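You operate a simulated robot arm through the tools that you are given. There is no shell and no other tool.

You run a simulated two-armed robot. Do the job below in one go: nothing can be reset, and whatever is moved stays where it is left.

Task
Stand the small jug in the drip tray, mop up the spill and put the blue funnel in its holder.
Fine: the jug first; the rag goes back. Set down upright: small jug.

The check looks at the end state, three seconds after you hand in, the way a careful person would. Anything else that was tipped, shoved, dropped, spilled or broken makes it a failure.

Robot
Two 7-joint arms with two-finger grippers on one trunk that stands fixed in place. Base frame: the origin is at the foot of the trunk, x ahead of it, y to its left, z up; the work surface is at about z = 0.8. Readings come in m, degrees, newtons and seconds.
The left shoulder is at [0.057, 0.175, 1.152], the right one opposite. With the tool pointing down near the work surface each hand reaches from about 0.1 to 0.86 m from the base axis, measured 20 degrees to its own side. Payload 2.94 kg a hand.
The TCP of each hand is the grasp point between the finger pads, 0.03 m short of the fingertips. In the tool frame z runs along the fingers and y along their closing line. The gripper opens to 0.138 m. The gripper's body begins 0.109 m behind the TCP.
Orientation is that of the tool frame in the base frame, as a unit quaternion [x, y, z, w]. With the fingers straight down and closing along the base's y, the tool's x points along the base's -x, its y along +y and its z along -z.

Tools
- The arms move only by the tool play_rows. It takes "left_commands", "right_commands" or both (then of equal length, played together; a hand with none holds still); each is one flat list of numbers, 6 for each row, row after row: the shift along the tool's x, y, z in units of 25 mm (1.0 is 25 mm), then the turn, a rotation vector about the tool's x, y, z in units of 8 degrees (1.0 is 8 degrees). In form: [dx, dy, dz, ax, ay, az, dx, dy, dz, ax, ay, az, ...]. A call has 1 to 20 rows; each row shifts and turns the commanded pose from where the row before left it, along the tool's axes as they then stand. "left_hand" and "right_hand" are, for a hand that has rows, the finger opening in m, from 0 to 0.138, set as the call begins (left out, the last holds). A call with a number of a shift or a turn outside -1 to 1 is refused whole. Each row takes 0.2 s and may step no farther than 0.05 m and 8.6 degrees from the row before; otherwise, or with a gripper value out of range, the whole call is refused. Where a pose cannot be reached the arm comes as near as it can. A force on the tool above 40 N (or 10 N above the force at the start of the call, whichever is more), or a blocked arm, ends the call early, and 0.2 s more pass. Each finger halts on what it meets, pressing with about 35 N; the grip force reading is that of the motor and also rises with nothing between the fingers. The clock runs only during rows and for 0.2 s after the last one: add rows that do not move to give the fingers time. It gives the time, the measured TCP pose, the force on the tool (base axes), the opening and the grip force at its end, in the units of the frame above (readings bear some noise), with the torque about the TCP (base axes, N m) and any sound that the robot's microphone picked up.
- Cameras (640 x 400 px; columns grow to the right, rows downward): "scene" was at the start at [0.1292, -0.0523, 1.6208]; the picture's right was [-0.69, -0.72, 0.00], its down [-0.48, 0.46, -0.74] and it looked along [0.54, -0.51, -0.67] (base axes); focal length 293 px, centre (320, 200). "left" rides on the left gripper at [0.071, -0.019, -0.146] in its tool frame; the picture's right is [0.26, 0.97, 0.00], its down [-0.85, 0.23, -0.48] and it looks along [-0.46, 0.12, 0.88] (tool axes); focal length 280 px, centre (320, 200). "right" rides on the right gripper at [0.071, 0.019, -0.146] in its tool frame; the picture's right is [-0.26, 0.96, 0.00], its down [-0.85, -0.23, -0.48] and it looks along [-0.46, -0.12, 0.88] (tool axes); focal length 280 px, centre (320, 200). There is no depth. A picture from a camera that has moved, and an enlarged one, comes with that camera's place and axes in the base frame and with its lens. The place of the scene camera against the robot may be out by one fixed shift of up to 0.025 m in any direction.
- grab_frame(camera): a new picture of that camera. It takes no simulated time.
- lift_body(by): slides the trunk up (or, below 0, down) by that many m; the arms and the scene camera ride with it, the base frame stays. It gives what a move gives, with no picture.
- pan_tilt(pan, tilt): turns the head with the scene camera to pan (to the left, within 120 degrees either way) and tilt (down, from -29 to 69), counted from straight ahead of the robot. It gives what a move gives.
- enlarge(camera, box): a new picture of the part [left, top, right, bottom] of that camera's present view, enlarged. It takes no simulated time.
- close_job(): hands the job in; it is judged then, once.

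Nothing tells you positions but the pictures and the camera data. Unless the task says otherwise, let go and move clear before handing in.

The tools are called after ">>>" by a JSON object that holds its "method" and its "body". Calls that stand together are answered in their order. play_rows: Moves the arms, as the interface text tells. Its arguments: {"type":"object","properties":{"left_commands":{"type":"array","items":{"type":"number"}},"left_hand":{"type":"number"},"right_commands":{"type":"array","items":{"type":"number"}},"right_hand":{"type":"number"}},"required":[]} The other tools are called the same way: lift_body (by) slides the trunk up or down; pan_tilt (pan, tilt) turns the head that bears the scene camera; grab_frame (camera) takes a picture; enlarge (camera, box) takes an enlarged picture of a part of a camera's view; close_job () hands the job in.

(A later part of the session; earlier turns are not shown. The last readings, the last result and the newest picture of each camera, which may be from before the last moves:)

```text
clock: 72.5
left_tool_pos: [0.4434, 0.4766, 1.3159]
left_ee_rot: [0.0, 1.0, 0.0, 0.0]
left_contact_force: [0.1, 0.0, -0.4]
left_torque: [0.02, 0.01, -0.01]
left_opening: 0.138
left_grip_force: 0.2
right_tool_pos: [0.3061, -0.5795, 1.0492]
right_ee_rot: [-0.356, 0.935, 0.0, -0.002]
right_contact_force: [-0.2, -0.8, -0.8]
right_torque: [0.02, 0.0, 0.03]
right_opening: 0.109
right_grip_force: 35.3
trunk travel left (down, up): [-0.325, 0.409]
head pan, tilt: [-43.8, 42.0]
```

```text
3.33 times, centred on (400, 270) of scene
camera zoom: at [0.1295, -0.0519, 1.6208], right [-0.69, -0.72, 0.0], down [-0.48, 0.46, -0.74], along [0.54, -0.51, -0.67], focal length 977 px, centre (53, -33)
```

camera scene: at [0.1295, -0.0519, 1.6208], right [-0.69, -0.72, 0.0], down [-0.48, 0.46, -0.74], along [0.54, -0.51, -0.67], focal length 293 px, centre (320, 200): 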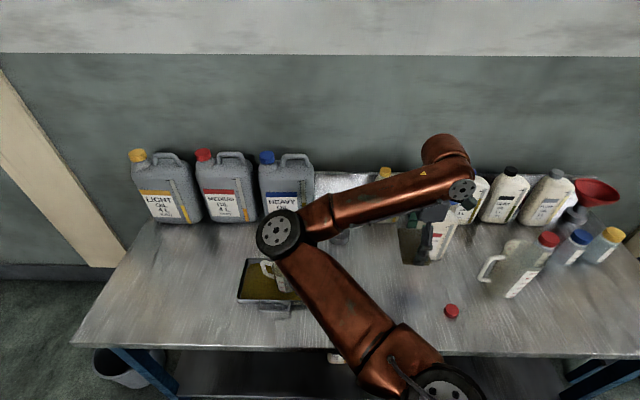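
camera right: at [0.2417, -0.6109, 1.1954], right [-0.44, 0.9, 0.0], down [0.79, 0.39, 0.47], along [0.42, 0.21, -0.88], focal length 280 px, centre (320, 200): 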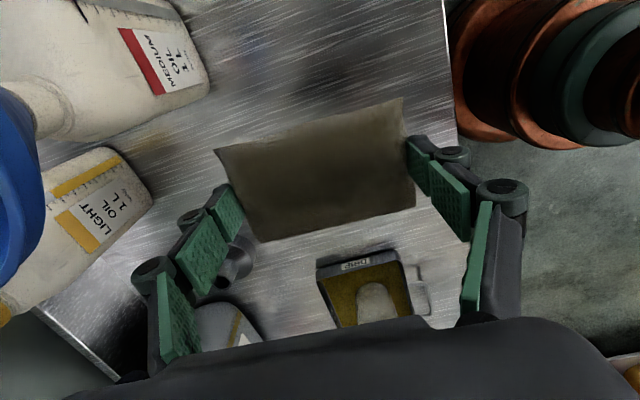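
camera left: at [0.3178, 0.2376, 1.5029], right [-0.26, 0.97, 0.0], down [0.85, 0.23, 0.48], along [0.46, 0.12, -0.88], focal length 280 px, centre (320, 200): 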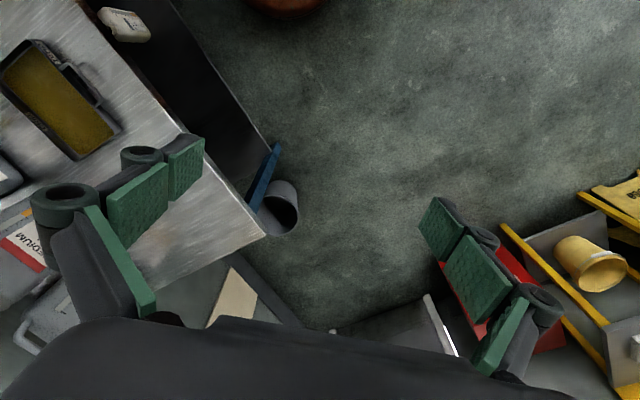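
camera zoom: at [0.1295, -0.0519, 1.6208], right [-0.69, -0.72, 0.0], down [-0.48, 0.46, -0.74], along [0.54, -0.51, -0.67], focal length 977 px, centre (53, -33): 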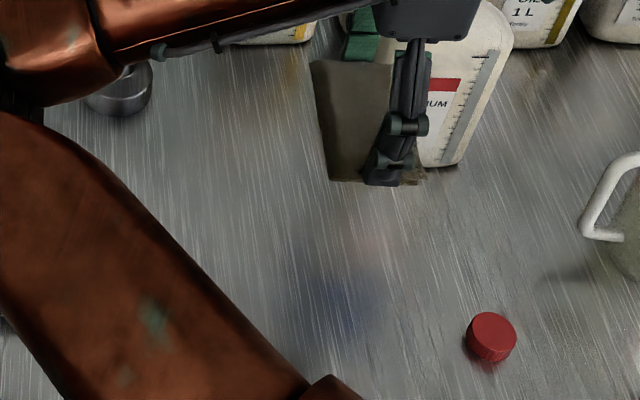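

The bench is clean where the spill was. I'll carry the rag back by the same high route.

>>> {"method": "play_rows", "body": {"right_commands": [-0.986, 0.057, -0.3, 0, 0, 0, -0.986, 0.057, -0.3, 0, 0, 0, -0.986, 0.057, -0.3, 0, 0, 0, -0.986, 0.057, -0.3, 0, 0, 0, -0.986, 0.057, -0.3, 0, 0, 0, -0.986, 0.057, 0, 0, 0, 0, -0.986, 0.057, 0, 0, 0, 0, -0.986, 0.057, 0, 0, 0, 0, -0.986, 0.057, 0, 0, 0, 0, -0.986, 0.057, 0, 0, 0, 0, -0.986, 0.057, 0, 0, 0, 0, -0.986, 0.057, 0, 0, 0, 0, -0.986, 0.057, 0, 0, 0, 0, -0.986, 0.057, 0, 0, 0, 0, -0.986, 0.057, 0, 0, 0, 0, -0.986, 0.057, 0, 0, 0, 0, -0.986, 0.057, 0, 0, 0, 0, -0.986, 0.057, 0, 0, 0, 0, -0.986, 0.057, 0, 0, 0, 0, -0.986, 0.057, 0, 0, 0, 0]}}

>>> {"method": "grab_frame", "body": {"camera": "right"}}

>>> {"method": "grab_frame", "body": {"camera": "scene"}}

```text
clock: 76.7
left_tool_pos: [0.4436, 0.4768, 1.3153]
left_ee_rot: [0.0, 1.0, 0.001, 0.0]
left_contact_force: [0.0, 0.0, -0.8]
left_torque: [-0.04, 0.01, 0.01]
left_opening: 0.1384
left_grip_force: 0.0
right_tool_pos: [0.6546, -0.2335, 1.0854]
right_ee_rot: [-0.354, 0.935, 0.001, -0.001]
right_contact_force: [0.6, 0.8, -0.2]
right_torque: [-0.02, 0.02, 0.02]
right_opening: 0.1089
right_grip_force: 34.9
trunk travel left (down, up): [-0.325, 0.409]
head pan, tilt: [-43.8, 42.0]
```

```text
taken
camera right: at [0.5902, -0.2642, 1.2315], right [-0.44, 0.9, 0.0], down [0.79, 0.39, 0.47], along [0.42, 0.21, -0.88], focal length 280 px, centre (320, 200)
```

right: 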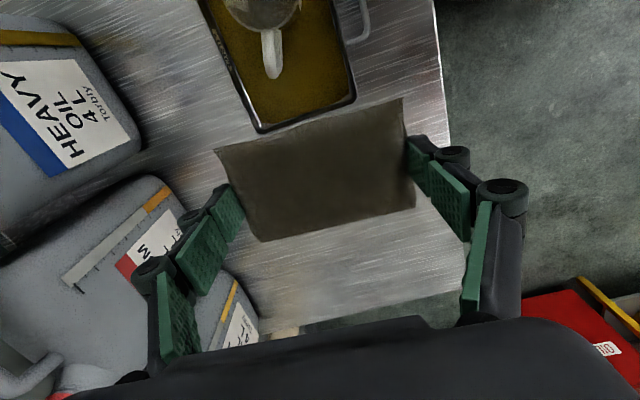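

```text
taken
camera scene: at [0.1298, -0.0506, 1.6208], right [-0.69, -0.72, 0.0], down [-0.48, 0.46, -0.74], along [0.54, -0.51, -0.67], focal length 293 px, centre (320, 200)
```

scene: 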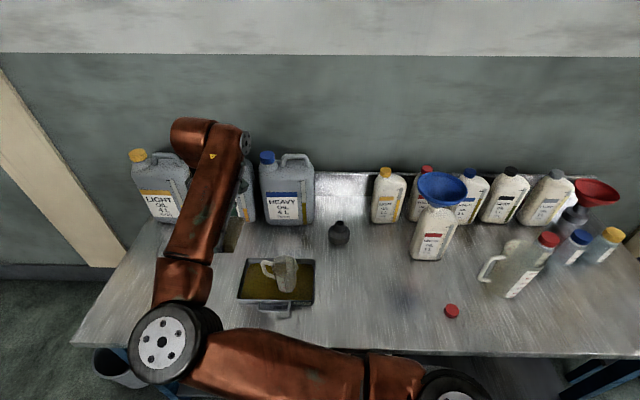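

The bench is clear. Next I'll go diagonally down to the rag's original place.

>>> {"method": "play_rows", "body": {"right_commands": [-0.693, 0.136, 0.7, 0, 0, 0, -0.693, 0.136, 0.8, 0, 0, 0, -0.693, 0.136, 0.9, 0, 0, 0, -0.693, 0.136, 0.9, 0, 0, 0, -0.693, 0.136, 0.9, 0, 0, 0, -0.693, 0.136, 0.9, 0, 0, 0, -0.693, 0.136, 0.9, 0, 0, 0, -0.693, 0.136, 0.9, 0, 0, 0, -0.693, 0.136, 0.9, 0, 0, 0, -0.693, 0.136, 0.8, 0, 0, 0, 0, 0, 0, 0, 0, 0]}}

>>> {"method": "grab_frame", "body": {"camera": "right"}}

```text
clock: 79.1
left_tool_pos: [0.4431, 0.4775, 1.3172]
left_ee_rot: [0.001, 1.0, 0.0, -0.001]
left_contact_force: [0.8, 0.5, 0.7]
left_torque: [-0.01, 0.02, 0.01]
left_opening: 0.1379
left_grip_force: 0.1
right_tool_pos: [0.7609, -0.0943, 0.8729]
right_ee_rot: [-0.354, 0.935, 0.0, -0.001]
right_contact_force: [-0.5, -0.9, 0.2]
right_torque: [-0.02, -0.01, -0.02]
right_opening: 0.1088
right_grip_force: 35.2
trunk travel left (down, up): [-0.325, 0.409]
head pan, tilt: [-43.8, 42.0]
```

```text
taken
camera right: at [0.6955, -0.1256, 1.0174], right [-0.44, 0.9, 0.0], down [0.79, 0.39, 0.47], along [0.43, 0.21, -0.88], focal length 280 px, centre (320, 200)
```

right: 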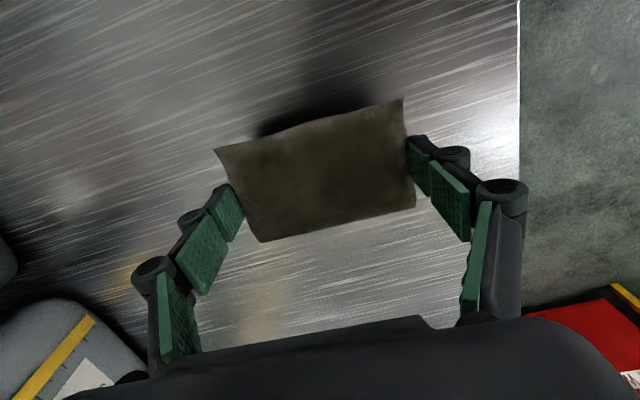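

Now I'll lower to the surface and stop on light contact.

>>> {"method": "play_rows", "body": {"right_commands": [-0.02, 0.05, 0.5, 0, 0, 0, 0, 0, 0.5, 0, 0, 0, 0, 0, 0.3, 0, 0, 0, 0, 0, 0.15, 0, 0, 0, 0, 0, 0.1, 0, 0, 0, 0, 0, 0, 0, 0, 0]}}

```text
clock: 80.5
left_tool_pos: [0.4423, 0.4774, 1.3158]
left_ee_rot: [0.0, 1.0, 0.0, 0.0]
left_contact_force: [-0.4, -0.1, -0.1]
left_torque: [-0.02, 0.01, 0.02]
left_opening: 0.138
left_grip_force: 0.0
right_tool_pos: [0.7606, -0.0919, 0.8324]
right_ee_rot: [-0.355, 0.935, 0.0, -0.001]
right_contact_force: [0.0, -0.5, 1.2]
right_torque: [0.02, 0.0, -0.03]
right_opening: 0.1088
right_grip_force: 34.5
trunk travel left (down, up): [-0.325, 0.409]
head pan, tilt: [-43.8, 42.0]
```

>>> {"method": "play_rows", "body": {"right_commands": [0, 0, 0, 0, 0, 0, 0, 0, 0, 0, 0, 0, 0, 0, 0, 0, 0, 0, 0, 0, 0, 0, 0, 0], "right_hand": 0.138}}

>>> {"method": "play_rows", "body": {"right_commands": [0, 0, -0.3, 0, 0, 0, 0, 0, -0.5, 0, 0, 0, 0, 0, -0.8, 0, 0, 0, 0, 0, -0.8, 0, 0, 0, 0, 0, 0, 0, 0, 0]}}

>>> {"method": "grab_frame", "body": {"camera": "right"}}

```text
clock: 81.5
left_tool_pos: [0.4427, 0.478, 1.3157]
left_ee_rot: [0.0, 1.0, 0.0, 0.0]
left_contact_force: [-0.1, 0.5, 0.0]
left_torque: [-0.01, -0.02, 0.0]
left_opening: 0.1379
left_grip_force: 0.1
right_tool_pos: [0.7611, -0.0921, 0.8329]
right_ee_rot: [-0.355, 0.935, 0.0, -0.001]
right_contact_force: [-0.6, 0.7, -0.2]
right_torque: [-0.04, 0.0, -0.02]
right_opening: 0.1382
right_grip_force: 0.0
trunk travel left (down, up): [-0.325, 0.409]
head pan, tilt: [-43.8, 42.0]
```

```text
clock: 82.7
left_tool_pos: [0.443, 0.477, 1.3166]
left_ee_rot: [0.0, 1.0, 0.0, 0.001]
left_contact_force: [1.1, 0.1, -0.5]
left_torque: [0.03, 0.0, 0.0]
left_opening: 0.1378
left_grip_force: 0.1
right_tool_pos: [0.7612, -0.0924, 0.894]
right_ee_rot: [-0.355, 0.935, 0.001, -0.001]
right_contact_force: [0.0, 1.0, -0.2]
right_torque: [0.01, 0.01, 0.01]
right_opening: 0.1381
right_grip_force: 0.1
trunk travel left (down, up): [-0.325, 0.409]
head pan, tilt: [-43.8, 42.0]
```

```text
taken
camera right: at [0.696, -0.1233, 1.0401], right [-0.44, 0.9, 0.0], down [0.79, 0.39, 0.47], along [0.42, 0.21, -0.88], focal length 280 px, centre (320, 200)
```

right: 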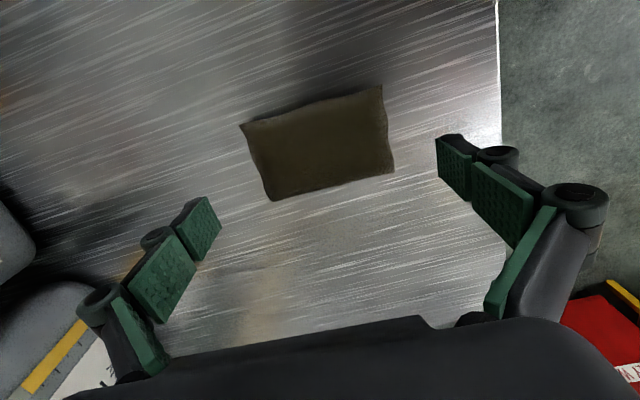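

The rag is back in its original place. I'll retrace to the middle of the bench, then look at the funnel and its holder from above.

>>> {"method": "play_rows", "body": {"right_commands": [0.759, -0.152, -0.853, 0, 0, 0, 0.759, -0.152, -0.853, 0, 0, 0, 0.759, -0.152, -0.853, 0, 0, 0, 0.759, -0.152, -0.853, 0, 0, 0, 0.759, -0.152, -0.853, 0, 0, 0, 0.759, -0.152, -0.853, 0, 0, 0, 0.759, -0.152, -0.853, 0, 0, 0, 0.759, -0.152, -0.853, 0, 0, 0, 0.759, -0.152, -0.853, 0, 0, 0]}}

>>> {"method": "play_rows", "body": {"right_commands": [0.957, -0.063, -0.5, 0, 0, 0, 0.957, -0.063, -0.5, 0, 0, 0, 0.957, -0.063, -0.5, 0, 0, 0, 0.957, -0.063, -0.5, 0, 0, 0, 0.957, -0.063, -0.5, 0, 0, 0, 0.957, -0.063, -0.5, 0, 0, 0, 0.957, -0.063, -0.5, 0, 0, 0, 0.957, -0.063, -0.5, 0, 0, 0, 0.957, -0.063, -0.5, 0, 0, 0, 0.957, -0.063, -0.5, 0, 0, 0, 0.957, -0.063, -0.5, 0, 0, 0, 0.957, -0.063, -0.5, 0, 0, 0, 0.957, -0.063, -0.5, 0, 0, 0, 0.957, -0.063, -0.5, 0, 0, 0]}}

>>> {"method": "grab_frame", "body": {"camera": "right"}}

>>> {"method": "grab_frame", "body": {"camera": "scene"}}

```text
clock: 84.7
left_tool_pos: [0.4408, 0.4771, 1.3161]
left_ee_rot: [0.001, 1.0, 0.0, 0.0]
left_contact_force: [0.4, -0.9, 0.0]
left_torque: [0.0, -0.02, 0.03]
left_opening: 0.138
left_grip_force: 0.1
right_tool_pos: [0.6565, -0.2309, 1.0849]
right_ee_rot: [-0.355, 0.935, 0.0, -0.001]
right_contact_force: [-0.2, 0.1, 0.3]
right_torque: [0.01, -0.02, 0.0]
right_opening: 0.1381
right_grip_force: 0.1
trunk travel left (down, up): [-0.325, 0.409]
head pan, tilt: [-43.8, 42.0]
```

```text
clock: 87.7
left_tool_pos: [0.4422, 0.4756, 1.3167]
left_ee_rot: [0.001, 1.0, 0.0, 0.0]
left_contact_force: [0.4, -0.7, 0.4]
left_torque: [0.0, -0.02, 0.01]
left_opening: 0.1381
left_grip_force: 0.0
right_tool_pos: [0.4199, -0.4693, 1.26]
right_ee_rot: [-0.355, 0.935, 0.0, 0.0]
right_contact_force: [-0.5, 0.2, 0.0]
right_torque: [0.03, -0.02, -0.02]
right_opening: 0.1381
right_grip_force: 0.1
trunk travel left (down, up): [-0.325, 0.409]
head pan, tilt: [-43.8, 42.0]
```

```text
taken
camera right: at [0.3554, -0.501, 1.4066], right [-0.44, 0.9, 0.0], down [0.79, 0.39, 0.48], along [0.43, 0.21, -0.88], focal length 280 px, centre (320, 200)
```

right: 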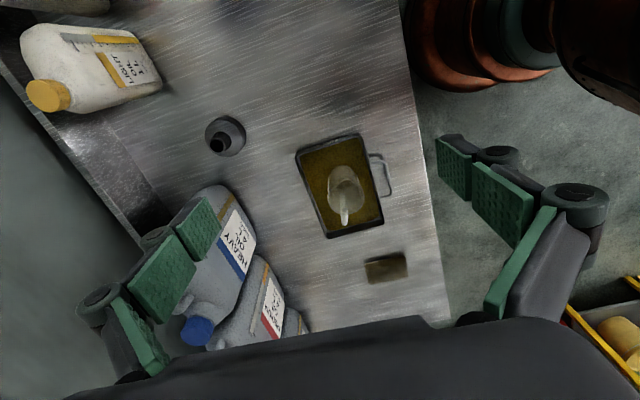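

```text
taken
camera scene: at [0.1284, -0.0522, 1.6209], right [-0.69, -0.72, 0.0], down [-0.48, 0.46, -0.74], along [0.54, -0.51, -0.67], focal length 293 px, centre (320, 200)
```

scene: 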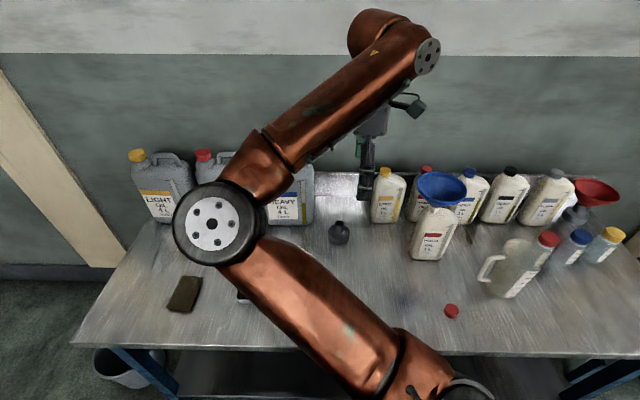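

The rag is in place and the spill is gone, leaving only the funnel. I'll study the funnel, the bottle it sits in, the empty holder, and how the red funnel sits in its own holder.

>>> {"method": "enlarge", "body": {"camera": "scene", "box": [390, 150, 500, 270]}}

>>> {"method": "enlarge", "body": {"camera": "scene", "box": [540, 160, 640, 260]}}

>>> {"method": "enlarge", "body": {"camera": "scene", "box": [310, 200, 370, 260]}}

>>> {"method": "enlarge", "body": {"camera": "right", "box": [180, 90, 280, 170]}}

```text
3.33 times, centred on (445, 210) of scene
camera zoom: at [0.1284, -0.0522, 1.6209], right [-0.69, -0.72, 0.0], down [-0.48, 0.46, -0.74], along [0.54, -0.51, -0.67], focal length 977 px, centre (-97, 167)
```

zoom: 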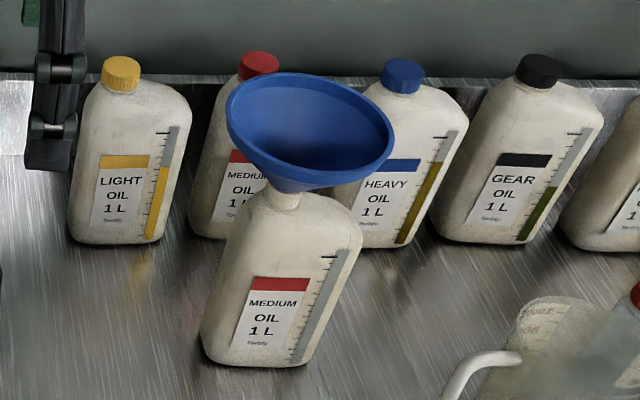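

```text
4.00 times, centred on (590, 210) of scene
camera zoom: at [0.1284, -0.0522, 1.6209], right [-0.69, -0.72, 0.0], down [-0.48, 0.46, -0.74], along [0.54, -0.51, -0.67], focal length 1172 px, centre (-760, 160)
```

zoom: 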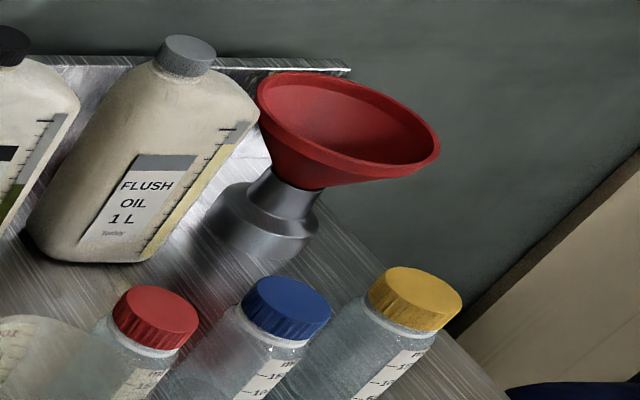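

```text
6.67 times, centred on (340, 230) of scene
camera zoom: at [0.1284, -0.0522, 1.6209], right [-0.69, -0.72, 0.0], down [-0.48, 0.46, -0.74], along [0.54, -0.51, -0.67], focal length 1954 px, centre (187, 0)
```

zoom: 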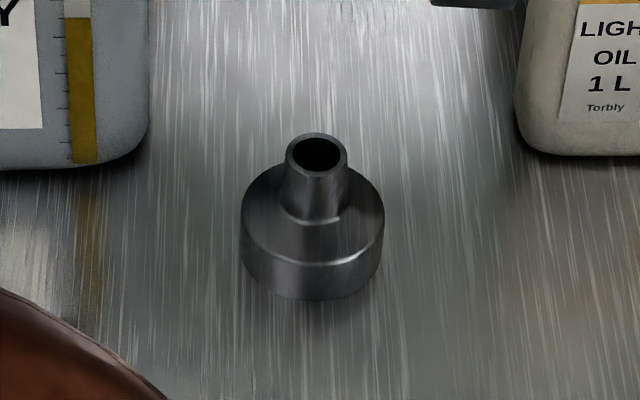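

```text
5.00 times, centred on (230, 130) of right
camera zoom: at [0.3554, -0.501, 1.4066], right [-0.44, 0.9, 0.0], down [0.79, 0.39, 0.48], along [0.43, 0.21, -0.88], focal length 1402 px, centre (770, 550)
```

zoom: 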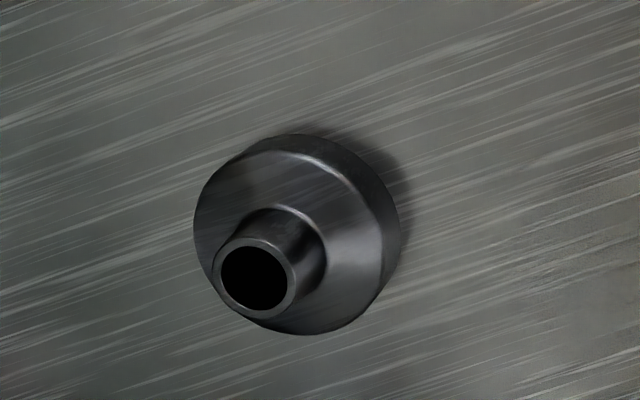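

The funnel's rim is centred near (0.349, -0.753, 1.095), about 0.142 m across, so it is too wide to span. I'll pinch the wall nearest the robot with the tool tilted along the cone. The holder tube is at about (0.584, -0.602) with its top at z ≈ 0.89. First I'll tilt the tool and back off in front of the funnel.

>>> {"method": "play_rows", "body": {"right_commands": [0, 0, 0, 0.925, 0, 0, 0, 0, 0, 0.925, 0, 0, 0, 0, 0, 0.925, 0, 0, 0, 0, 0, 0.925, 0, 0, 0, 0, 0, 0.925, 0, 0, 0.967, 0.099, 0.053, 0, 0, 0, 0.967, 0.099, 0.053, 0, 0, 0, 0.967, 0.099, 0.053, 0, 0, 0, 0.967, 0.099, 0.053, 0, 0, 0, 0.967, 0.099, 0.053, 0, 0, 0, 0.967, 0.099, 0.053, 0, 0, 0, 0.967, 0.099, 0.053, 0, 0, 0, 0.967, 0.099, 0.053, 0, 0, 0, 0.967, 0.099, 0.053, 0, 0, 0, 0.967, 0.099, 0.053, 0, 0, 0], "right_hand": 0.08}}

>>> {"method": "grab_frame", "body": {"camera": "right"}}

>>> {"method": "grab_frame", "body": {"camera": "scene"}}

```text
clock: 90.9
left_tool_pos: [0.4426, 0.4771, 1.3174]
left_ee_rot: [0.0, 1.0, 0.0, 0.001]
left_contact_force: [-0.1, -0.5, 0.7]
left_torque: [-0.03, 0.02, -0.01]
left_opening: 0.1379
left_grip_force: 0.1
right_tool_pos: [0.2306, -0.6214, 1.2358]
right_ee_rot: [-0.337, 0.887, -0.297, 0.112]
right_contact_force: [0.0, 0.1, 0.2]
right_torque: [0.01, -0.04, 0.01]
right_opening: 0.0799
right_grip_force: 0.1
trunk travel left (down, up): [-0.325, 0.409]
head pan, tilt: [-43.8, 42.0]
```

```text
taken
camera right: at [0.1096, -0.5899, 1.3402], right [-0.32, 0.75, -0.58], down [0.57, 0.64, 0.52], along [0.76, -0.17, -0.63], focal length 280 px, centre (320, 200)
```

right: 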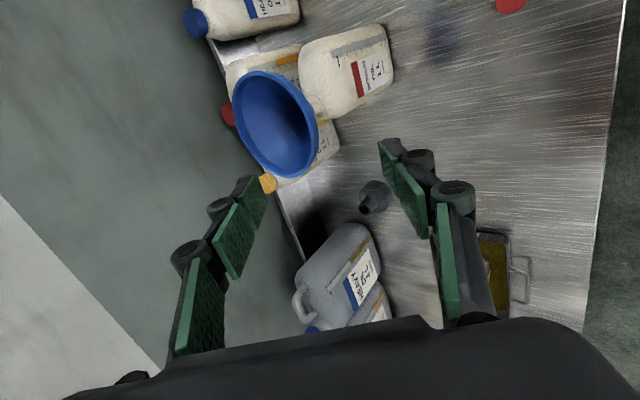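

```text
taken
camera scene: at [0.1284, -0.0526, 1.6209], right [-0.69, -0.72, 0.0], down [-0.48, 0.46, -0.74], along [0.54, -0.51, -0.67], focal length 293 px, centre (320, 200)
```

scene: 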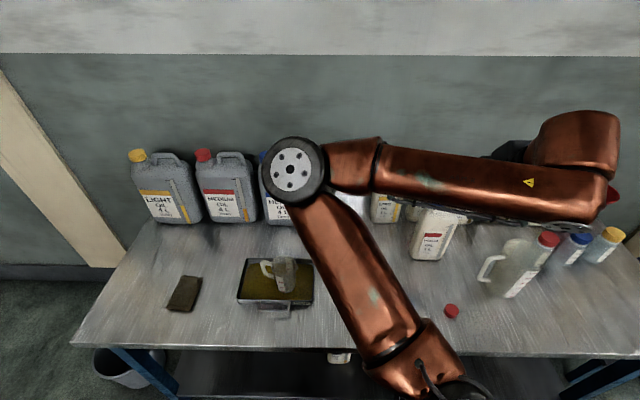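

The tilt is reachable and I have a clear view of the funnel. I'll enlarge it to refine the rim and the cone angle.

>>> {"method": "enlarge", "body": {"camera": "right", "box": [200, 10, 420, 200]}}

>>> {"method": "enlarge", "body": {"camera": "right", "box": [220, 60, 340, 190]}}

```text
2.11 times, centred on (310, 105) of right
camera zoom: at [0.1096, -0.5899, 1.3402], right [-0.32, 0.75, -0.58], down [0.57, 0.64, 0.52], along [0.76, -0.17, -0.63], focal length 590 px, centre (341, 400)
```

zoom: 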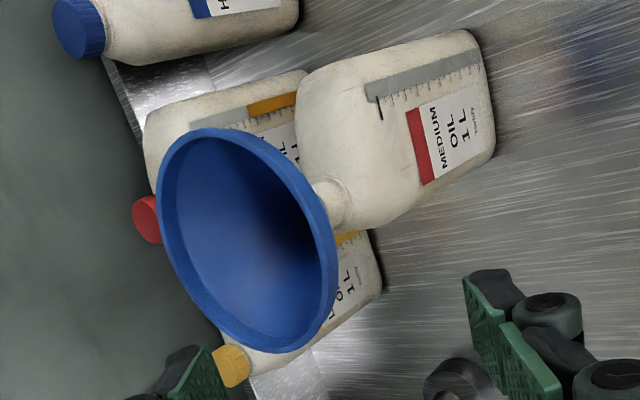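

```text
3.08 times, centred on (280, 125) of right
camera zoom: at [0.1096, -0.5899, 1.3402], right [-0.32, 0.75, -0.58], down [0.57, 0.64, 0.52], along [0.76, -0.17, -0.63], focal length 863 px, centre (443, 431)
```

zoom: 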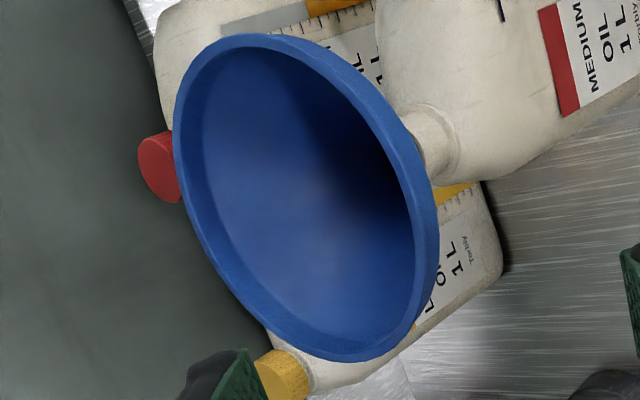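

The rim centre refines to about (0.348, -0.754, 1.094). The near wall lies in the closing plane and about parallel to the tool. I'll advance along the tool axis partway and re-check.

>>> {"method": "play_rows", "body": {"right_commands": [0, 0, 0.8, 0, 0, 0, 0, 0, 0.8, 0, 0, 0, 0, 0, 0.8, 0, 0, 0, 0, 0, 0.8, 0, 0, 0, 0, 0, 0.8, 0, 0, 0, 0, 0, 0.6, 0, 0, 0, 0, 0, 0, 0, 0, 0], "right_hand": 0.075}}

>>> {"method": "grab_frame", "body": {"camera": "right"}}

>>> {"method": "grab_frame", "body": {"camera": "scene"}}

```text
clock: 92.5
left_tool_pos: [0.4425, 0.4781, 1.3161]
left_ee_rot: [-0.001, 1.0, 0.0, -0.001]
left_contact_force: [0.2, -0.5, -1.3]
left_torque: [-0.01, -0.03, 0.0]
left_opening: 0.1379
left_grip_force: 0.0
right_tool_pos: [0.2763, -0.6724, 1.1423]
right_ee_rot: [-0.337, 0.887, -0.296, 0.111]
right_contact_force: [-0.4, 0.5, 0.5]
right_torque: [0.01, 0.04, 0.01]
right_opening: 0.0749
right_grip_force: 0.1
trunk travel left (down, up): [-0.325, 0.409]
head pan, tilt: [-43.8, 42.0]
```

```text
taken
camera right: at [0.1558, -0.6409, 1.2482], right [-0.32, 0.75, -0.58], down [0.57, 0.64, 0.52], along [0.76, -0.17, -0.63], focal length 280 px, centre (320, 200)
```

right: 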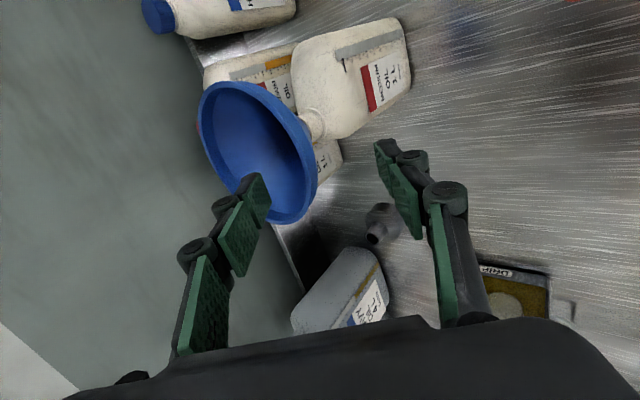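

```text
taken
camera scene: at [0.1289, -0.0513, 1.6209], right [-0.69, -0.72, 0.0], down [-0.48, 0.46, -0.74], along [0.54, -0.51, -0.67], focal length 293 px, centre (320, 200)
```

scene: 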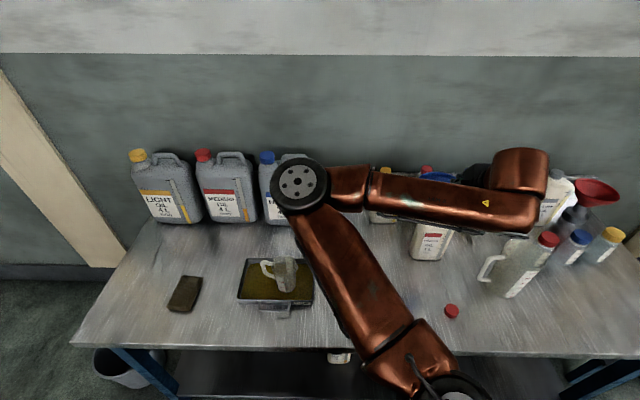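

>>> {"method": "enlarge", "body": {"camera": "right", "box": [190, 70, 410, 230]}}

```text
2.50 times, centred on (300, 150) of right
camera zoom: at [0.1558, -0.6409, 1.2482], right [-0.32, 0.75, -0.58], down [0.57, 0.64, 0.52], along [0.76, -0.17, -0.63], focal length 701 px, centre (370, 325)
```

zoom: 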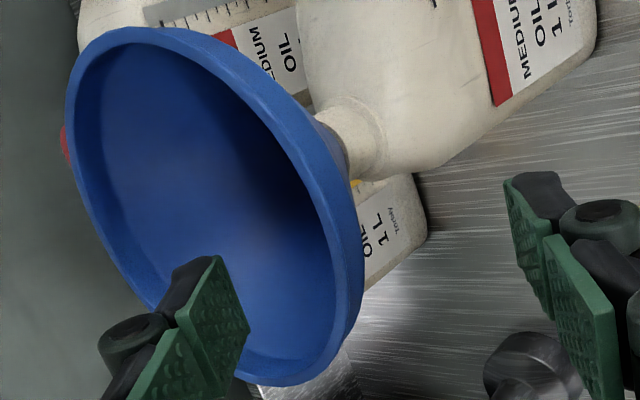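

The rim edge sits about 5 mm to the inside of the grip plane, so I'll shift slightly and slide the fingers over the near wall.

>>> {"method": "play_rows", "body": {"right_commands": [0, -0.1, 0.5, 0, 0, 0, 0, 0, 0.6, 0, 0, 0, 0, 0, 0.6, 0, 0, 0, 0, 0, 0.6, 0, 0, 0, 0, 0, 0.6, 0, 0, 0, 0, 0, 0.5, 0, 0, 0, 0, 0, 0, 0, 0, 0]}}

>>> {"method": "grab_frame", "body": {"camera": "right"}}

>>> {"method": "enlarge", "body": {"camera": "right", "box": [200, 90, 420, 260]}}

>>> {"method": "enlarge", "body": {"camera": "scene", "box": [360, 140, 560, 280]}}

```text
clock: 94.1
left_tool_pos: [0.4425, 0.4776, 1.3155]
left_ee_rot: [-0.001, 1.0, 0.001, 0.0]
left_contact_force: [-0.1, -0.2, -0.6]
left_torque: [0.01, 0.0, 0.06]
left_opening: 0.138
left_grip_force: 0.0
right_tool_pos: [0.3129, -0.7135, 1.0775]
right_ee_rot: [-0.337, 0.886, -0.297, 0.112]
right_contact_force: [0.4, -0.3, 0.4]
right_torque: [0.0, 0.01, 0.01]
right_opening: 0.0753
right_grip_force: 0.1
trunk travel left (down, up): [-0.325, 0.409]
head pan, tilt: [-43.8, 42.0]
```

```text
taken
camera right: at [0.1918, -0.6821, 1.1821], right [-0.32, 0.75, -0.58], down [0.57, 0.64, 0.52], along [0.76, -0.17, -0.63], focal length 280 px, centre (320, 200)
```

right: 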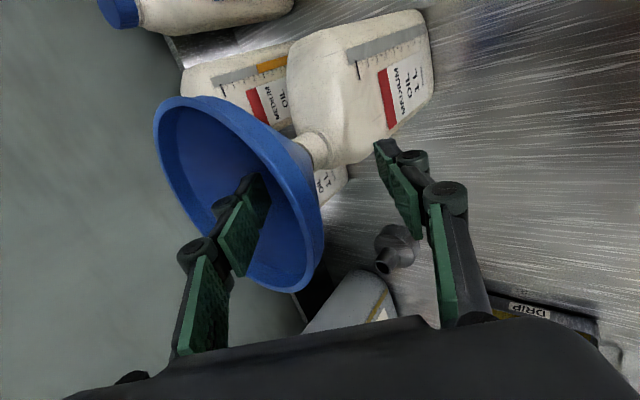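

```text
2.35 times, centred on (310, 175) of right
camera zoom: at [0.1918, -0.6821, 1.1821], right [-0.32, 0.75, -0.58], down [0.57, 0.64, 0.52], along [0.76, -0.17, -0.63], focal length 660 px, centre (344, 259)
```

zoom: 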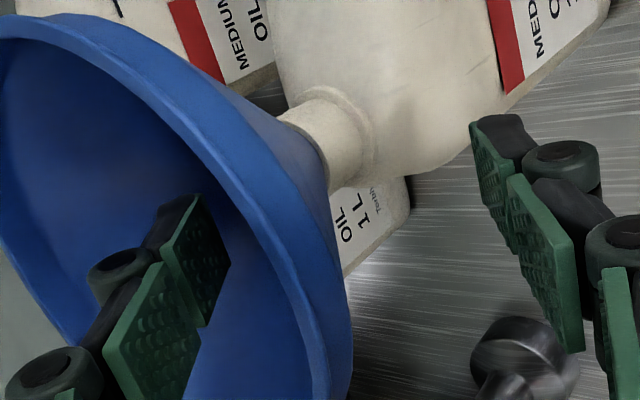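

```text
2.86 times, centred on (460, 210) of scene
camera zoom: at [0.1289, -0.0515, 1.6209], right [-0.69, -0.72, 0.0], down [-0.48, 0.46, -0.74], along [0.54, -0.51, -0.67], focal length 837 px, centre (-80, 171)
```

zoom: 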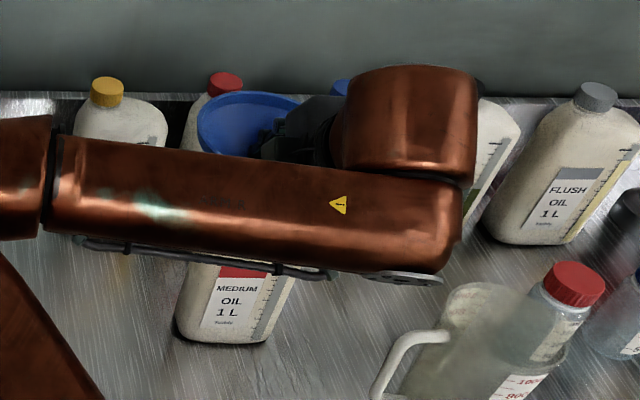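

The fingers straddle the near wall, with the wall about 3 mm to the inside and slightly steeper than the tool. I'll make a small correction and then close.

>>> {"method": "play_rows", "body": {"right_commands": [0, -0.11, 0, 0.4, 0, 0, 0, 0, 0, 0, 0, 0]}}

>>> {"method": "play_rows", "body": {"right_commands": [0, 0, 0, 0, 0, 0, 0, 0, 0, 0, 0, 0, 0, 0, 0, 0, 0, 0], "right_hand": 0.03}}

>>> {"method": "enlarge", "body": {"camera": "right", "box": [200, 90, 420, 260]}}

```text
clock: 94.7
left_tool_pos: [0.4426, 0.4782, 1.3153]
left_ee_rot: [0.0, 1.0, 0.0, 0.0]
left_contact_force: [-0.4, -0.4, 0.1]
left_torque: [-0.02, 0.02, 0.01]
left_opening: 0.1379
left_grip_force: 0.1
right_tool_pos: [0.314, -0.716, 1.0776]
right_ee_rot: [-0.334, 0.878, -0.322, 0.121]
right_contact_force: [0.5, -0.2, 0.0]
right_torque: [0.01, 0.0, 0.02]
right_opening: 0.075
right_grip_force: 0.0
trunk travel left (down, up): [-0.325, 0.409]
head pan, tilt: [-43.8, 42.0]
```

```text
clock: 95.5
left_tool_pos: [0.4424, 0.4767, 1.3162]
left_ee_rot: [0.0, 1.0, 0.0, 0.0]
left_contact_force: [0.4, -0.3, 0.0]
left_torque: [0.0, 0.05, -0.01]
left_opening: 0.1379
left_grip_force: 0.1
right_tool_pos: [0.3134, -0.714, 1.0782]
right_ee_rot: [-0.334, 0.878, -0.32, 0.121]
right_contact_force: [-0.2, -0.6, -0.2]
right_torque: [0.03, 0.0, 0.0]
right_opening: 0.03
right_grip_force: 0.1
trunk travel left (down, up): [-0.325, 0.409]
head pan, tilt: [-43.8, 42.0]
```

```text
2.35 times, centred on (310, 175) of right
camera zoom: at [0.1894, -0.6793, 1.1776], right [-0.29, 0.73, -0.62], down [0.55, 0.66, 0.51], along [0.78, -0.19, -0.59], focal length 660 px, centre (344, 259)
```

zoom: 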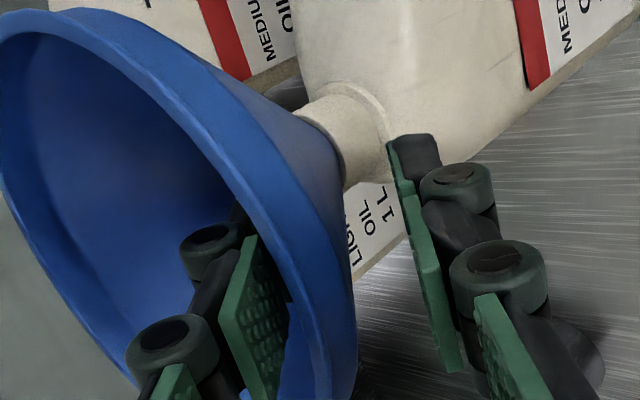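

The wall is nearly centred between the pads. Closing fully.

>>> {"method": "play_rows", "body": {"right_commands": [0, 0, 0, 0, 0, 0, 0, 0, 0, 0, 0, 0, 0, 0, 0, 0, 0, 0, 0, 0, 0, 0, 0, 0], "right_hand": 0.0}}

>>> {"method": "grab_frame", "body": {"camera": "right"}}

>>> {"method": "enlarge", "body": {"camera": "scene", "box": [360, 140, 560, 280]}}

```text
clock: 96.5
left_tool_pos: [0.4434, 0.4768, 1.3173]
left_ee_rot: [0.0, 1.0, 0.0, 0.0]
left_contact_force: [-0.5, -0.5, 0.0]
left_torque: [-0.02, -0.01, -0.06]
left_opening: 0.1381
left_grip_force: 0.1
right_tool_pos: [0.3126, -0.7152, 1.0777]
right_ee_rot: [-0.334, 0.878, -0.32, 0.121]
right_contact_force: [0.5, -0.3, 0.3]
right_torque: [0.02, -0.02, 0.0]
right_opening: 0.0099
right_grip_force: 35.2
trunk travel left (down, up): [-0.325, 0.409]
head pan, tilt: [-43.8, 42.0]
```

```text
taken
camera right: at [0.1894, -0.6794, 1.1775], right [-0.29, 0.73, -0.62], down [0.55, 0.66, 0.51], along [0.78, -0.19, -0.59], focal length 280 px, centre (320, 200)
```

right: 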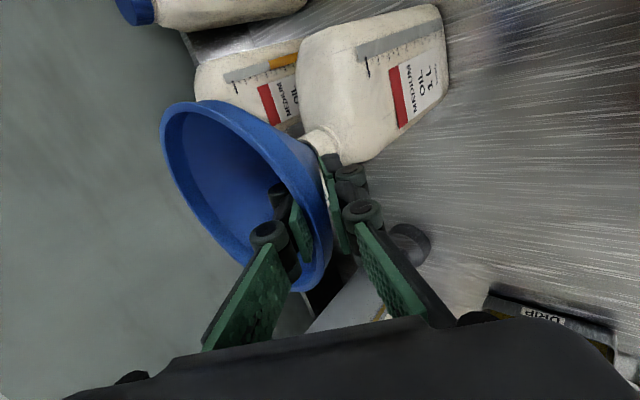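

```text
2.86 times, centred on (460, 210) of scene
camera zoom: at [0.1291, -0.0518, 1.6208], right [-0.69, -0.72, 0.0], down [-0.48, 0.46, -0.74], along [0.54, -0.51, -0.67], focal length 837 px, centre (-80, 171)
```

zoom: 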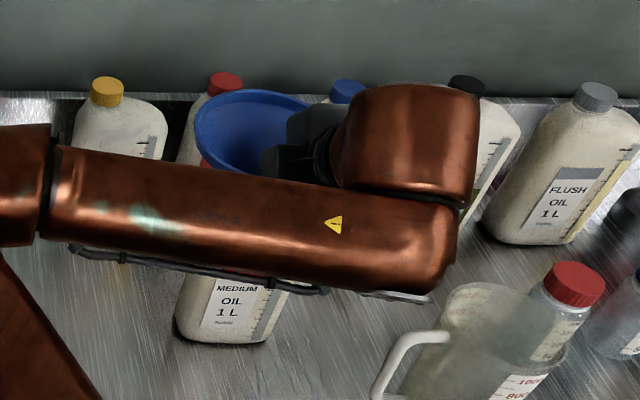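

It is gripped, and the bottle is undisturbed. I'll lift straight up slowly and check that the funnel comes out without moving the bottle.

>>> {"method": "play_rows", "body": {"right_commands": [0, -0.129, -0.153, 0, 0, 0, 0, -0.129, -0.153, 0, 0, 0, 0, -0.129, -0.153, 0, 0, 0, 0, -0.129, -0.153, 0, 0, 0, 0, -0.129, -0.153, 0, 0, 0, 0, 0, 0, 0, 0, 0]}}

>>> {"method": "grab_frame", "body": {"camera": "right"}}

>>> {"method": "enlarge", "body": {"camera": "scene", "box": [360, 140, 560, 280]}}

```text
clock: 97.9
left_tool_pos: [0.4424, 0.4767, 1.3157]
left_ee_rot: [0.0, 1.0, 0.001, 0.0]
left_contact_force: [0.0, -0.3, -0.1]
left_torque: [-0.02, 0.01, 0.02]
left_opening: 0.1379
left_grip_force: 0.0
right_tool_pos: [0.3138, -0.7147, 1.1036]
right_ee_rot: [-0.334, 0.878, -0.321, 0.121]
right_contact_force: [0.3, 0.2, 0.1]
right_torque: [0.01, 0.06, -0.02]
right_opening: 0.0101
right_grip_force: 35.3
trunk travel left (down, up): [-0.325, 0.409]
head pan, tilt: [-43.8, 42.0]
```

```text
taken
camera right: at [0.1892, -0.679, 1.2026], right [-0.29, 0.73, -0.62], down [0.55, 0.66, 0.51], along [0.78, -0.19, -0.59], focal length 280 px, centre (320, 200)
```

right: 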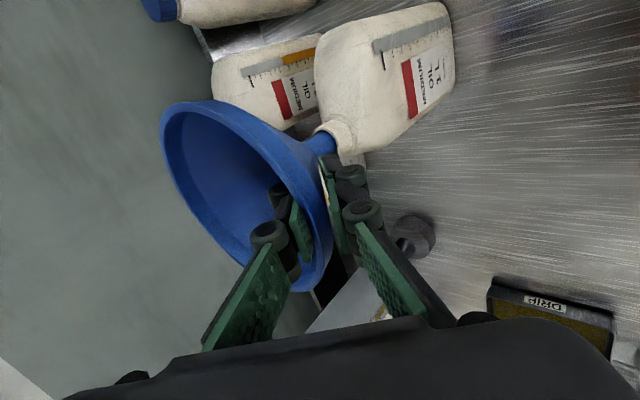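

```text
2.86 times, centred on (460, 210) of scene
camera zoom: at [0.1292, -0.0518, 1.6208], right [-0.69, -0.72, 0.0], down [-0.48, 0.46, -0.74], along [0.54, -0.51, -0.67], focal length 837 px, centre (-80, 171)
```

zoom: 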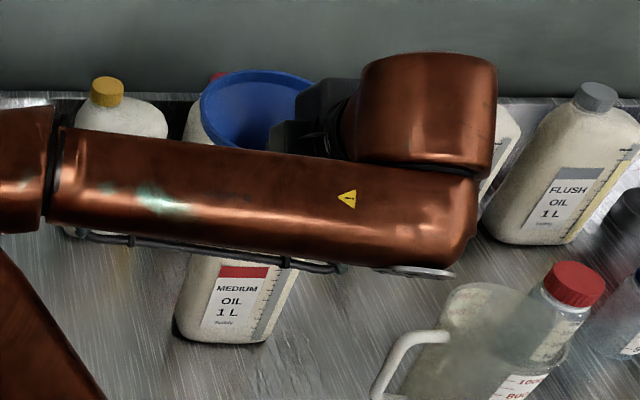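

The spout slides out cleanly and the bottle stays put. I'll keep lifting.

>>> {"method": "play_rows", "body": {"right_commands": [0, -0.258, -0.306, 0, 0, 0, 0, -0.258, -0.306, 0, 0, 0, 0, -0.258, -0.306, 0, 0, 0, 0, -0.258, -0.306, 0, 0, 0, 0, -0.258, -0.306, 0, 0, 0, 0, -0.258, -0.306, 0, 0, 0, 0, -0.258, -0.306, 0, 0, 0, 0, -0.258, -0.306, 0, 0, 0, 0, -0.258, -0.306, 0, 0, 0]}}

>>> {"method": "grab_frame", "body": {"camera": "right"}}

>>> {"method": "enlarge", "body": {"camera": "scene", "box": [360, 100, 580, 280]}}

```text
clock: 99.9
left_tool_pos: [0.4425, 0.4768, 1.3158]
left_ee_rot: [0.0, 1.0, 0.0, 0.0]
left_contact_force: [0.3, -0.7, -1.2]
left_torque: [-0.02, 0.0, -0.01]
left_opening: 0.1379
left_grip_force: 0.1
right_tool_pos: [0.314, -0.7138, 1.193]
right_ee_rot: [-0.333, 0.878, -0.321, 0.121]
right_contact_force: [-0.3, 0.0, 0.4]
right_torque: [0.02, 0.0, -0.01]
right_opening: 0.0101
right_grip_force: 35.8
trunk travel left (down, up): [-0.325, 0.409]
head pan, tilt: [-43.8, 42.0]
```

```text
taken
camera right: at [0.1896, -0.6784, 1.2928], right [-0.29, 0.73, -0.62], down [0.55, 0.66, 0.51], along [0.78, -0.19, -0.59], focal length 280 px, centre (320, 200)
```

right: 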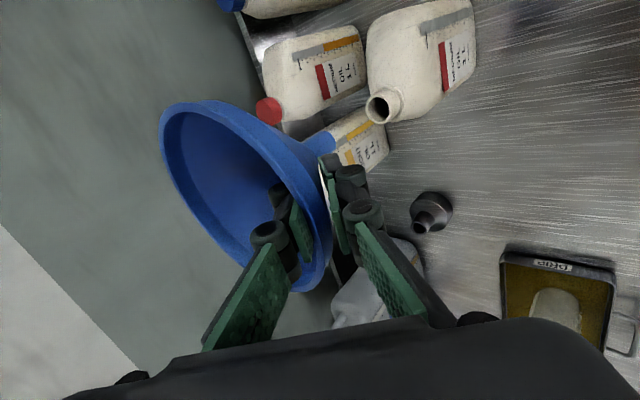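

```text
2.22 times, centred on (470, 190) of scene
camera zoom: at [0.1289, -0.0516, 1.6209], right [-0.69, -0.72, 0.0], down [-0.48, 0.46, -0.74], along [0.54, -0.51, -0.67], focal length 651 px, centre (-13, 222)
```

zoom: 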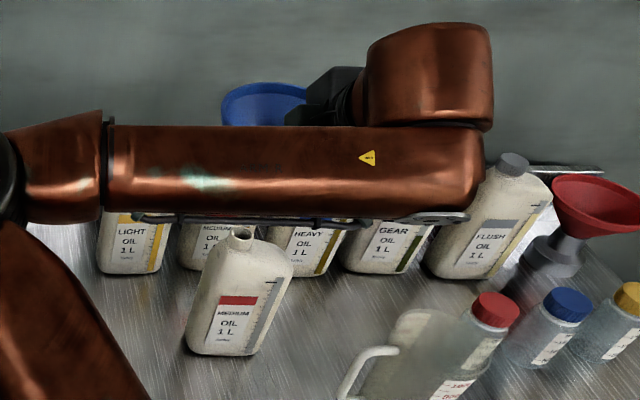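

The funnel is free and the bottle stands open and upright. I need the spout's exact position relative to the grip, so I'll zoom in.

>>> {"method": "enlarge", "body": {"camera": "right", "box": [150, 80, 450, 300]}}

>>> {"method": "enlarge", "body": {"camera": "right", "box": [270, 90, 390, 190]}}

>>> {"method": "grab_frame", "body": {"camera": "left"}}

```text
1.82 times, centred on (300, 190) of right
camera zoom: at [0.1896, -0.6784, 1.2928], right [-0.29, 0.73, -0.62], down [0.55, 0.66, 0.51], along [0.78, -0.19, -0.59], focal length 510 px, centre (356, 218)
```

zoom: 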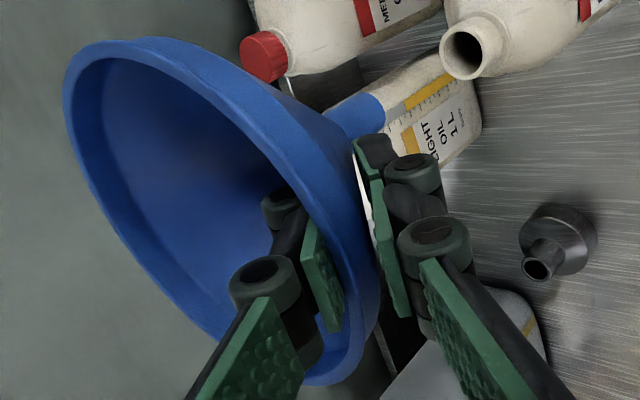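

```text
4.00 times, centred on (330, 140) of right
camera zoom: at [0.1896, -0.6784, 1.2928], right [-0.29, 0.73, -0.62], down [0.55, 0.66, 0.51], along [0.78, -0.19, -0.59], focal length 1122 px, centre (280, 440)
```

zoom: 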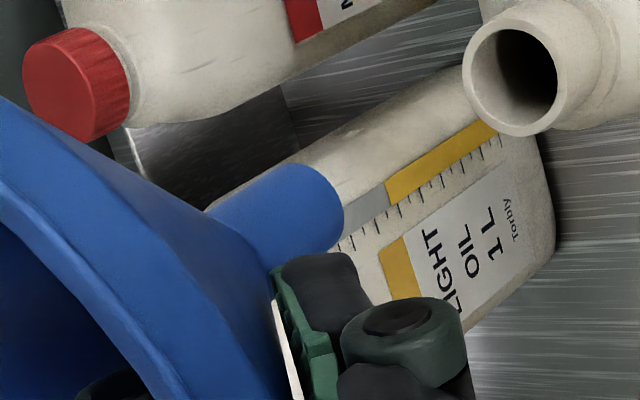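

```text
taken
camera left: at [0.3711, 0.4579, 1.4638], right [-0.26, 0.97, 0.0], down [0.85, 0.23, 0.48], along [0.46, 0.12, -0.88], focal length 280 px, centre (320, 200)
```

left: 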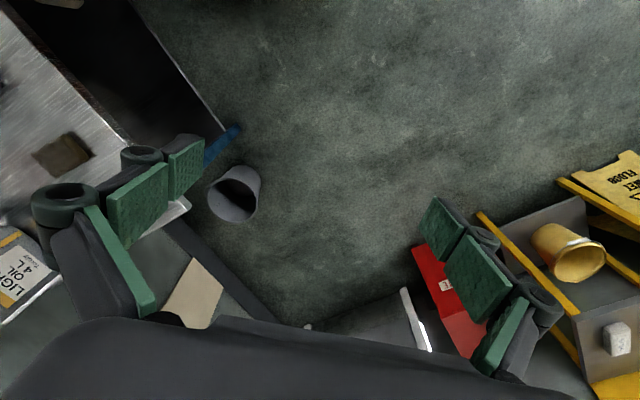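

The spout may be tilted a few degrees, so I want a second viewpoint for the insertion. I'll turn the left hand so its camera looks towards the holder from a safe distance.

>>> {"method": "play_rows", "body": {"left_commands": [0, -1, 0, 0, 0, 0, 0, -1, 0, 0, 0, 0, 0, -1, 0, 0, 0, 0, 0, -1, 0, 0, 0, 0, 0, -1, 0, 0, 0, 0, 0, -1, 0, 0, 0, 0, 0, 0, 0, 0.94, 0, 0, 0, 0, 0, 0.94, 0, 0, 0, 0, 0, 0.94, 0, 0, 0, 0, 0, 0.94, 0, 0, 0, 0, 0, 0.94, 0, 0, 0, 0, 0, 0.94, 0, 0, 0, 0, 0, 0.94, 0, 0, 0, 0, 0, 0.94, 0, 0]}}

>>> {"method": "grab_frame", "body": {"camera": "left"}}

>>> {"method": "grab_frame", "body": {"camera": "scene"}}

```text
clock: 102.9
left_tool_pos: [0.4442, 0.3185, 1.3172]
left_ee_rot: [0.006, 0.878, -0.479, -0.004]
left_contact_force: [1.5, 0.5, -5.8]
left_torque: [-0.62, 0.16, -0.16]
left_opening: 0.138
left_grip_force: 0.2
left hand out of reach, approached as far as the arm can: row 14
right_tool_pos: [0.3125, -0.7161, 1.1923]
right_ee_rot: [-0.333, 0.878, -0.321, 0.121]
right_contact_force: [-1.7, -1.0, -0.5]
right_torque: [0.09, -0.1, 0.09]
right_opening: 0.0102
right_grip_force: 34.6
trunk travel left (down, up): [-0.325, 0.409]
head pan, tilt: [-43.8, 42.0]
```

```text
taken
camera left: at [0.3741, 0.4327, 1.4131], right [-0.26, 0.52, -0.81], down [0.86, 0.51, 0.06], along [0.45, -0.68, -0.58], focal length 280 px, centre (320, 200)
```

left: 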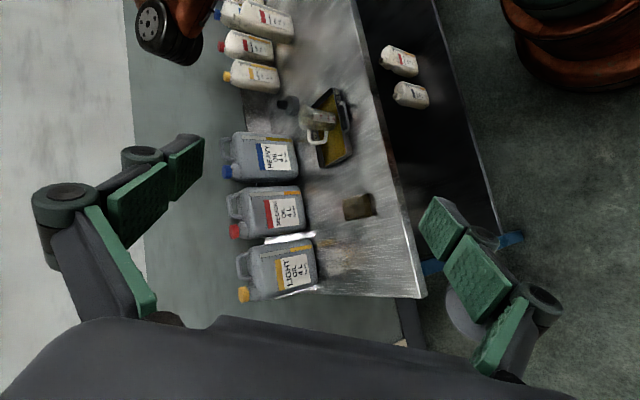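

```text
taken
camera scene: at [0.1285, -0.0536, 1.6207], right [-0.69, -0.72, 0.0], down [-0.48, 0.46, -0.74], along [0.54, -0.51, -0.67], focal length 293 px, centre (320, 200)
```

scene: 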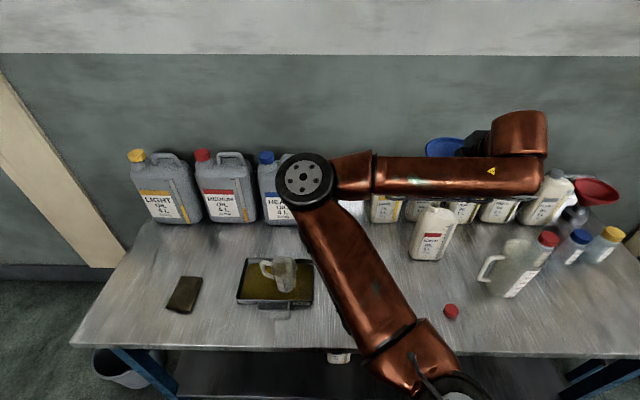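

The left view now shows the holder, jug and tray well. I'll carry the funnel along the bench, high, to above the holder.

>>> {"method": "play_rows", "body": {"right_commands": [-0.5, -0.06, 0.047, 0, 0, 0, -0.754, -0.084, 0.071, 0, 0, 0, -0.754, -0.084, 0.071, 0, 0, 0, -0.754, -0.084, 0.071, 0, 0, 0, -0.754, -0.084, 0.071, 0, 0, 0, -0.754, -0.084, 0.071, 0, 0, 0, -0.754, -0.084, 0.071, 0, 0, 0, -0.754, -0.084, 0.071, 0, 0, 0, -0.754, -0.084, 0.071, 0, 0, 0, -0.754, -0.084, 0.071, 0, 0, 0, -0.754, -0.084, 0.071, 0, 0, 0, -0.754, -0.084, 0.071, 0, 0, 0, -0.754, -0.084, 0.071, 0, 0, 0, -0.754, -0.084, 0.071, 0, 0, 0, -0.754, -0.084, 0.071, 0, 0, 0, 0, 0, 0, 0, 0, 0]}}

>>> {"method": "grab_frame", "body": {"camera": "right"}}

>>> {"method": "grab_frame", "body": {"camera": "left"}}

>>> {"method": "grab_frame", "body": {"camera": "scene"}}

```text
clock: 106.3
left_tool_pos: [0.4438, 0.3214, 1.3162]
left_ee_rot: [0.004, 0.877, -0.48, -0.003]
left_contact_force: [-0.3, -0.9, -0.6]
left_torque: [0.03, 0.03, 0.02]
left_opening: 0.138
left_grip_force: 0.0
right_tool_pos: [0.5483, -0.5614, 1.1926]
right_ee_rot: [-0.334, 0.878, -0.321, 0.121]
right_contact_force: [1.1, 0.2, -0.4]
right_torque: [0.03, 0.02, 0.01]
right_opening: 0.0105
right_grip_force: 34.9
trunk travel left (down, up): [-0.325, 0.409]
head pan, tilt: [-43.8, 42.0]
```

```text
taken
camera right: at [0.4251, -0.5253, 1.292], right [-0.29, 0.73, -0.62], down [0.55, 0.66, 0.51], along [0.78, -0.19, -0.59], focal length 280 px, centre (320, 200)
```

right: 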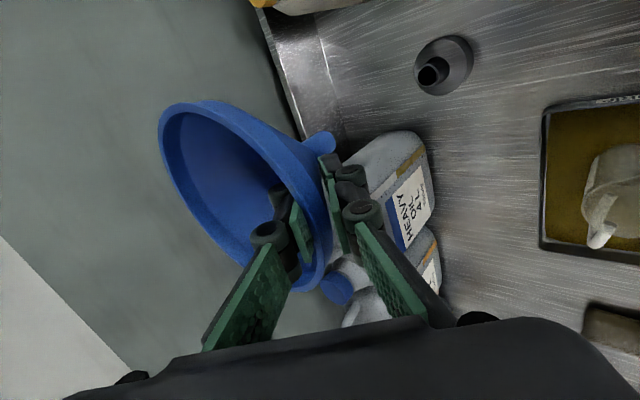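

```text
taken
camera left: at [0.3737, 0.4346, 1.413], right [-0.26, 0.52, -0.81], down [0.85, 0.52, 0.06], along [0.45, -0.68, -0.58], focal length 280 px, centre (320, 200)
```

left: 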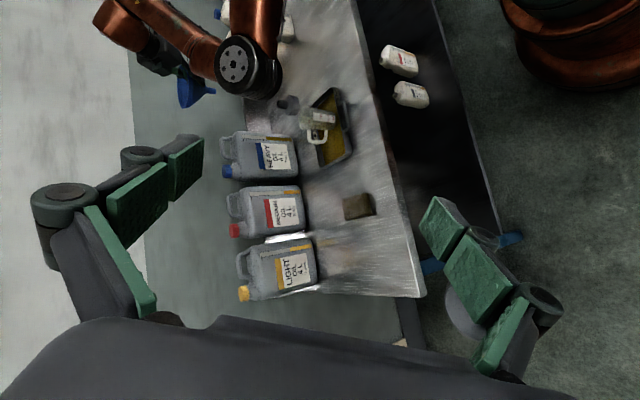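

```text
taken
camera scene: at [0.129, -0.0519, 1.6209], right [-0.69, -0.72, 0.0], down [-0.48, 0.46, -0.74], along [0.54, -0.51, -0.67], focal length 293 px, centre (320, 200)
```

scene: 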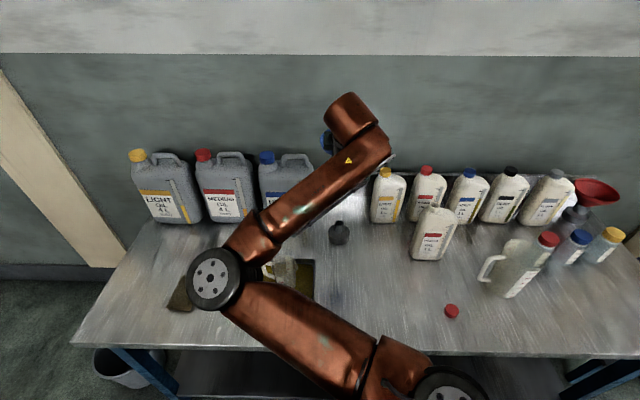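

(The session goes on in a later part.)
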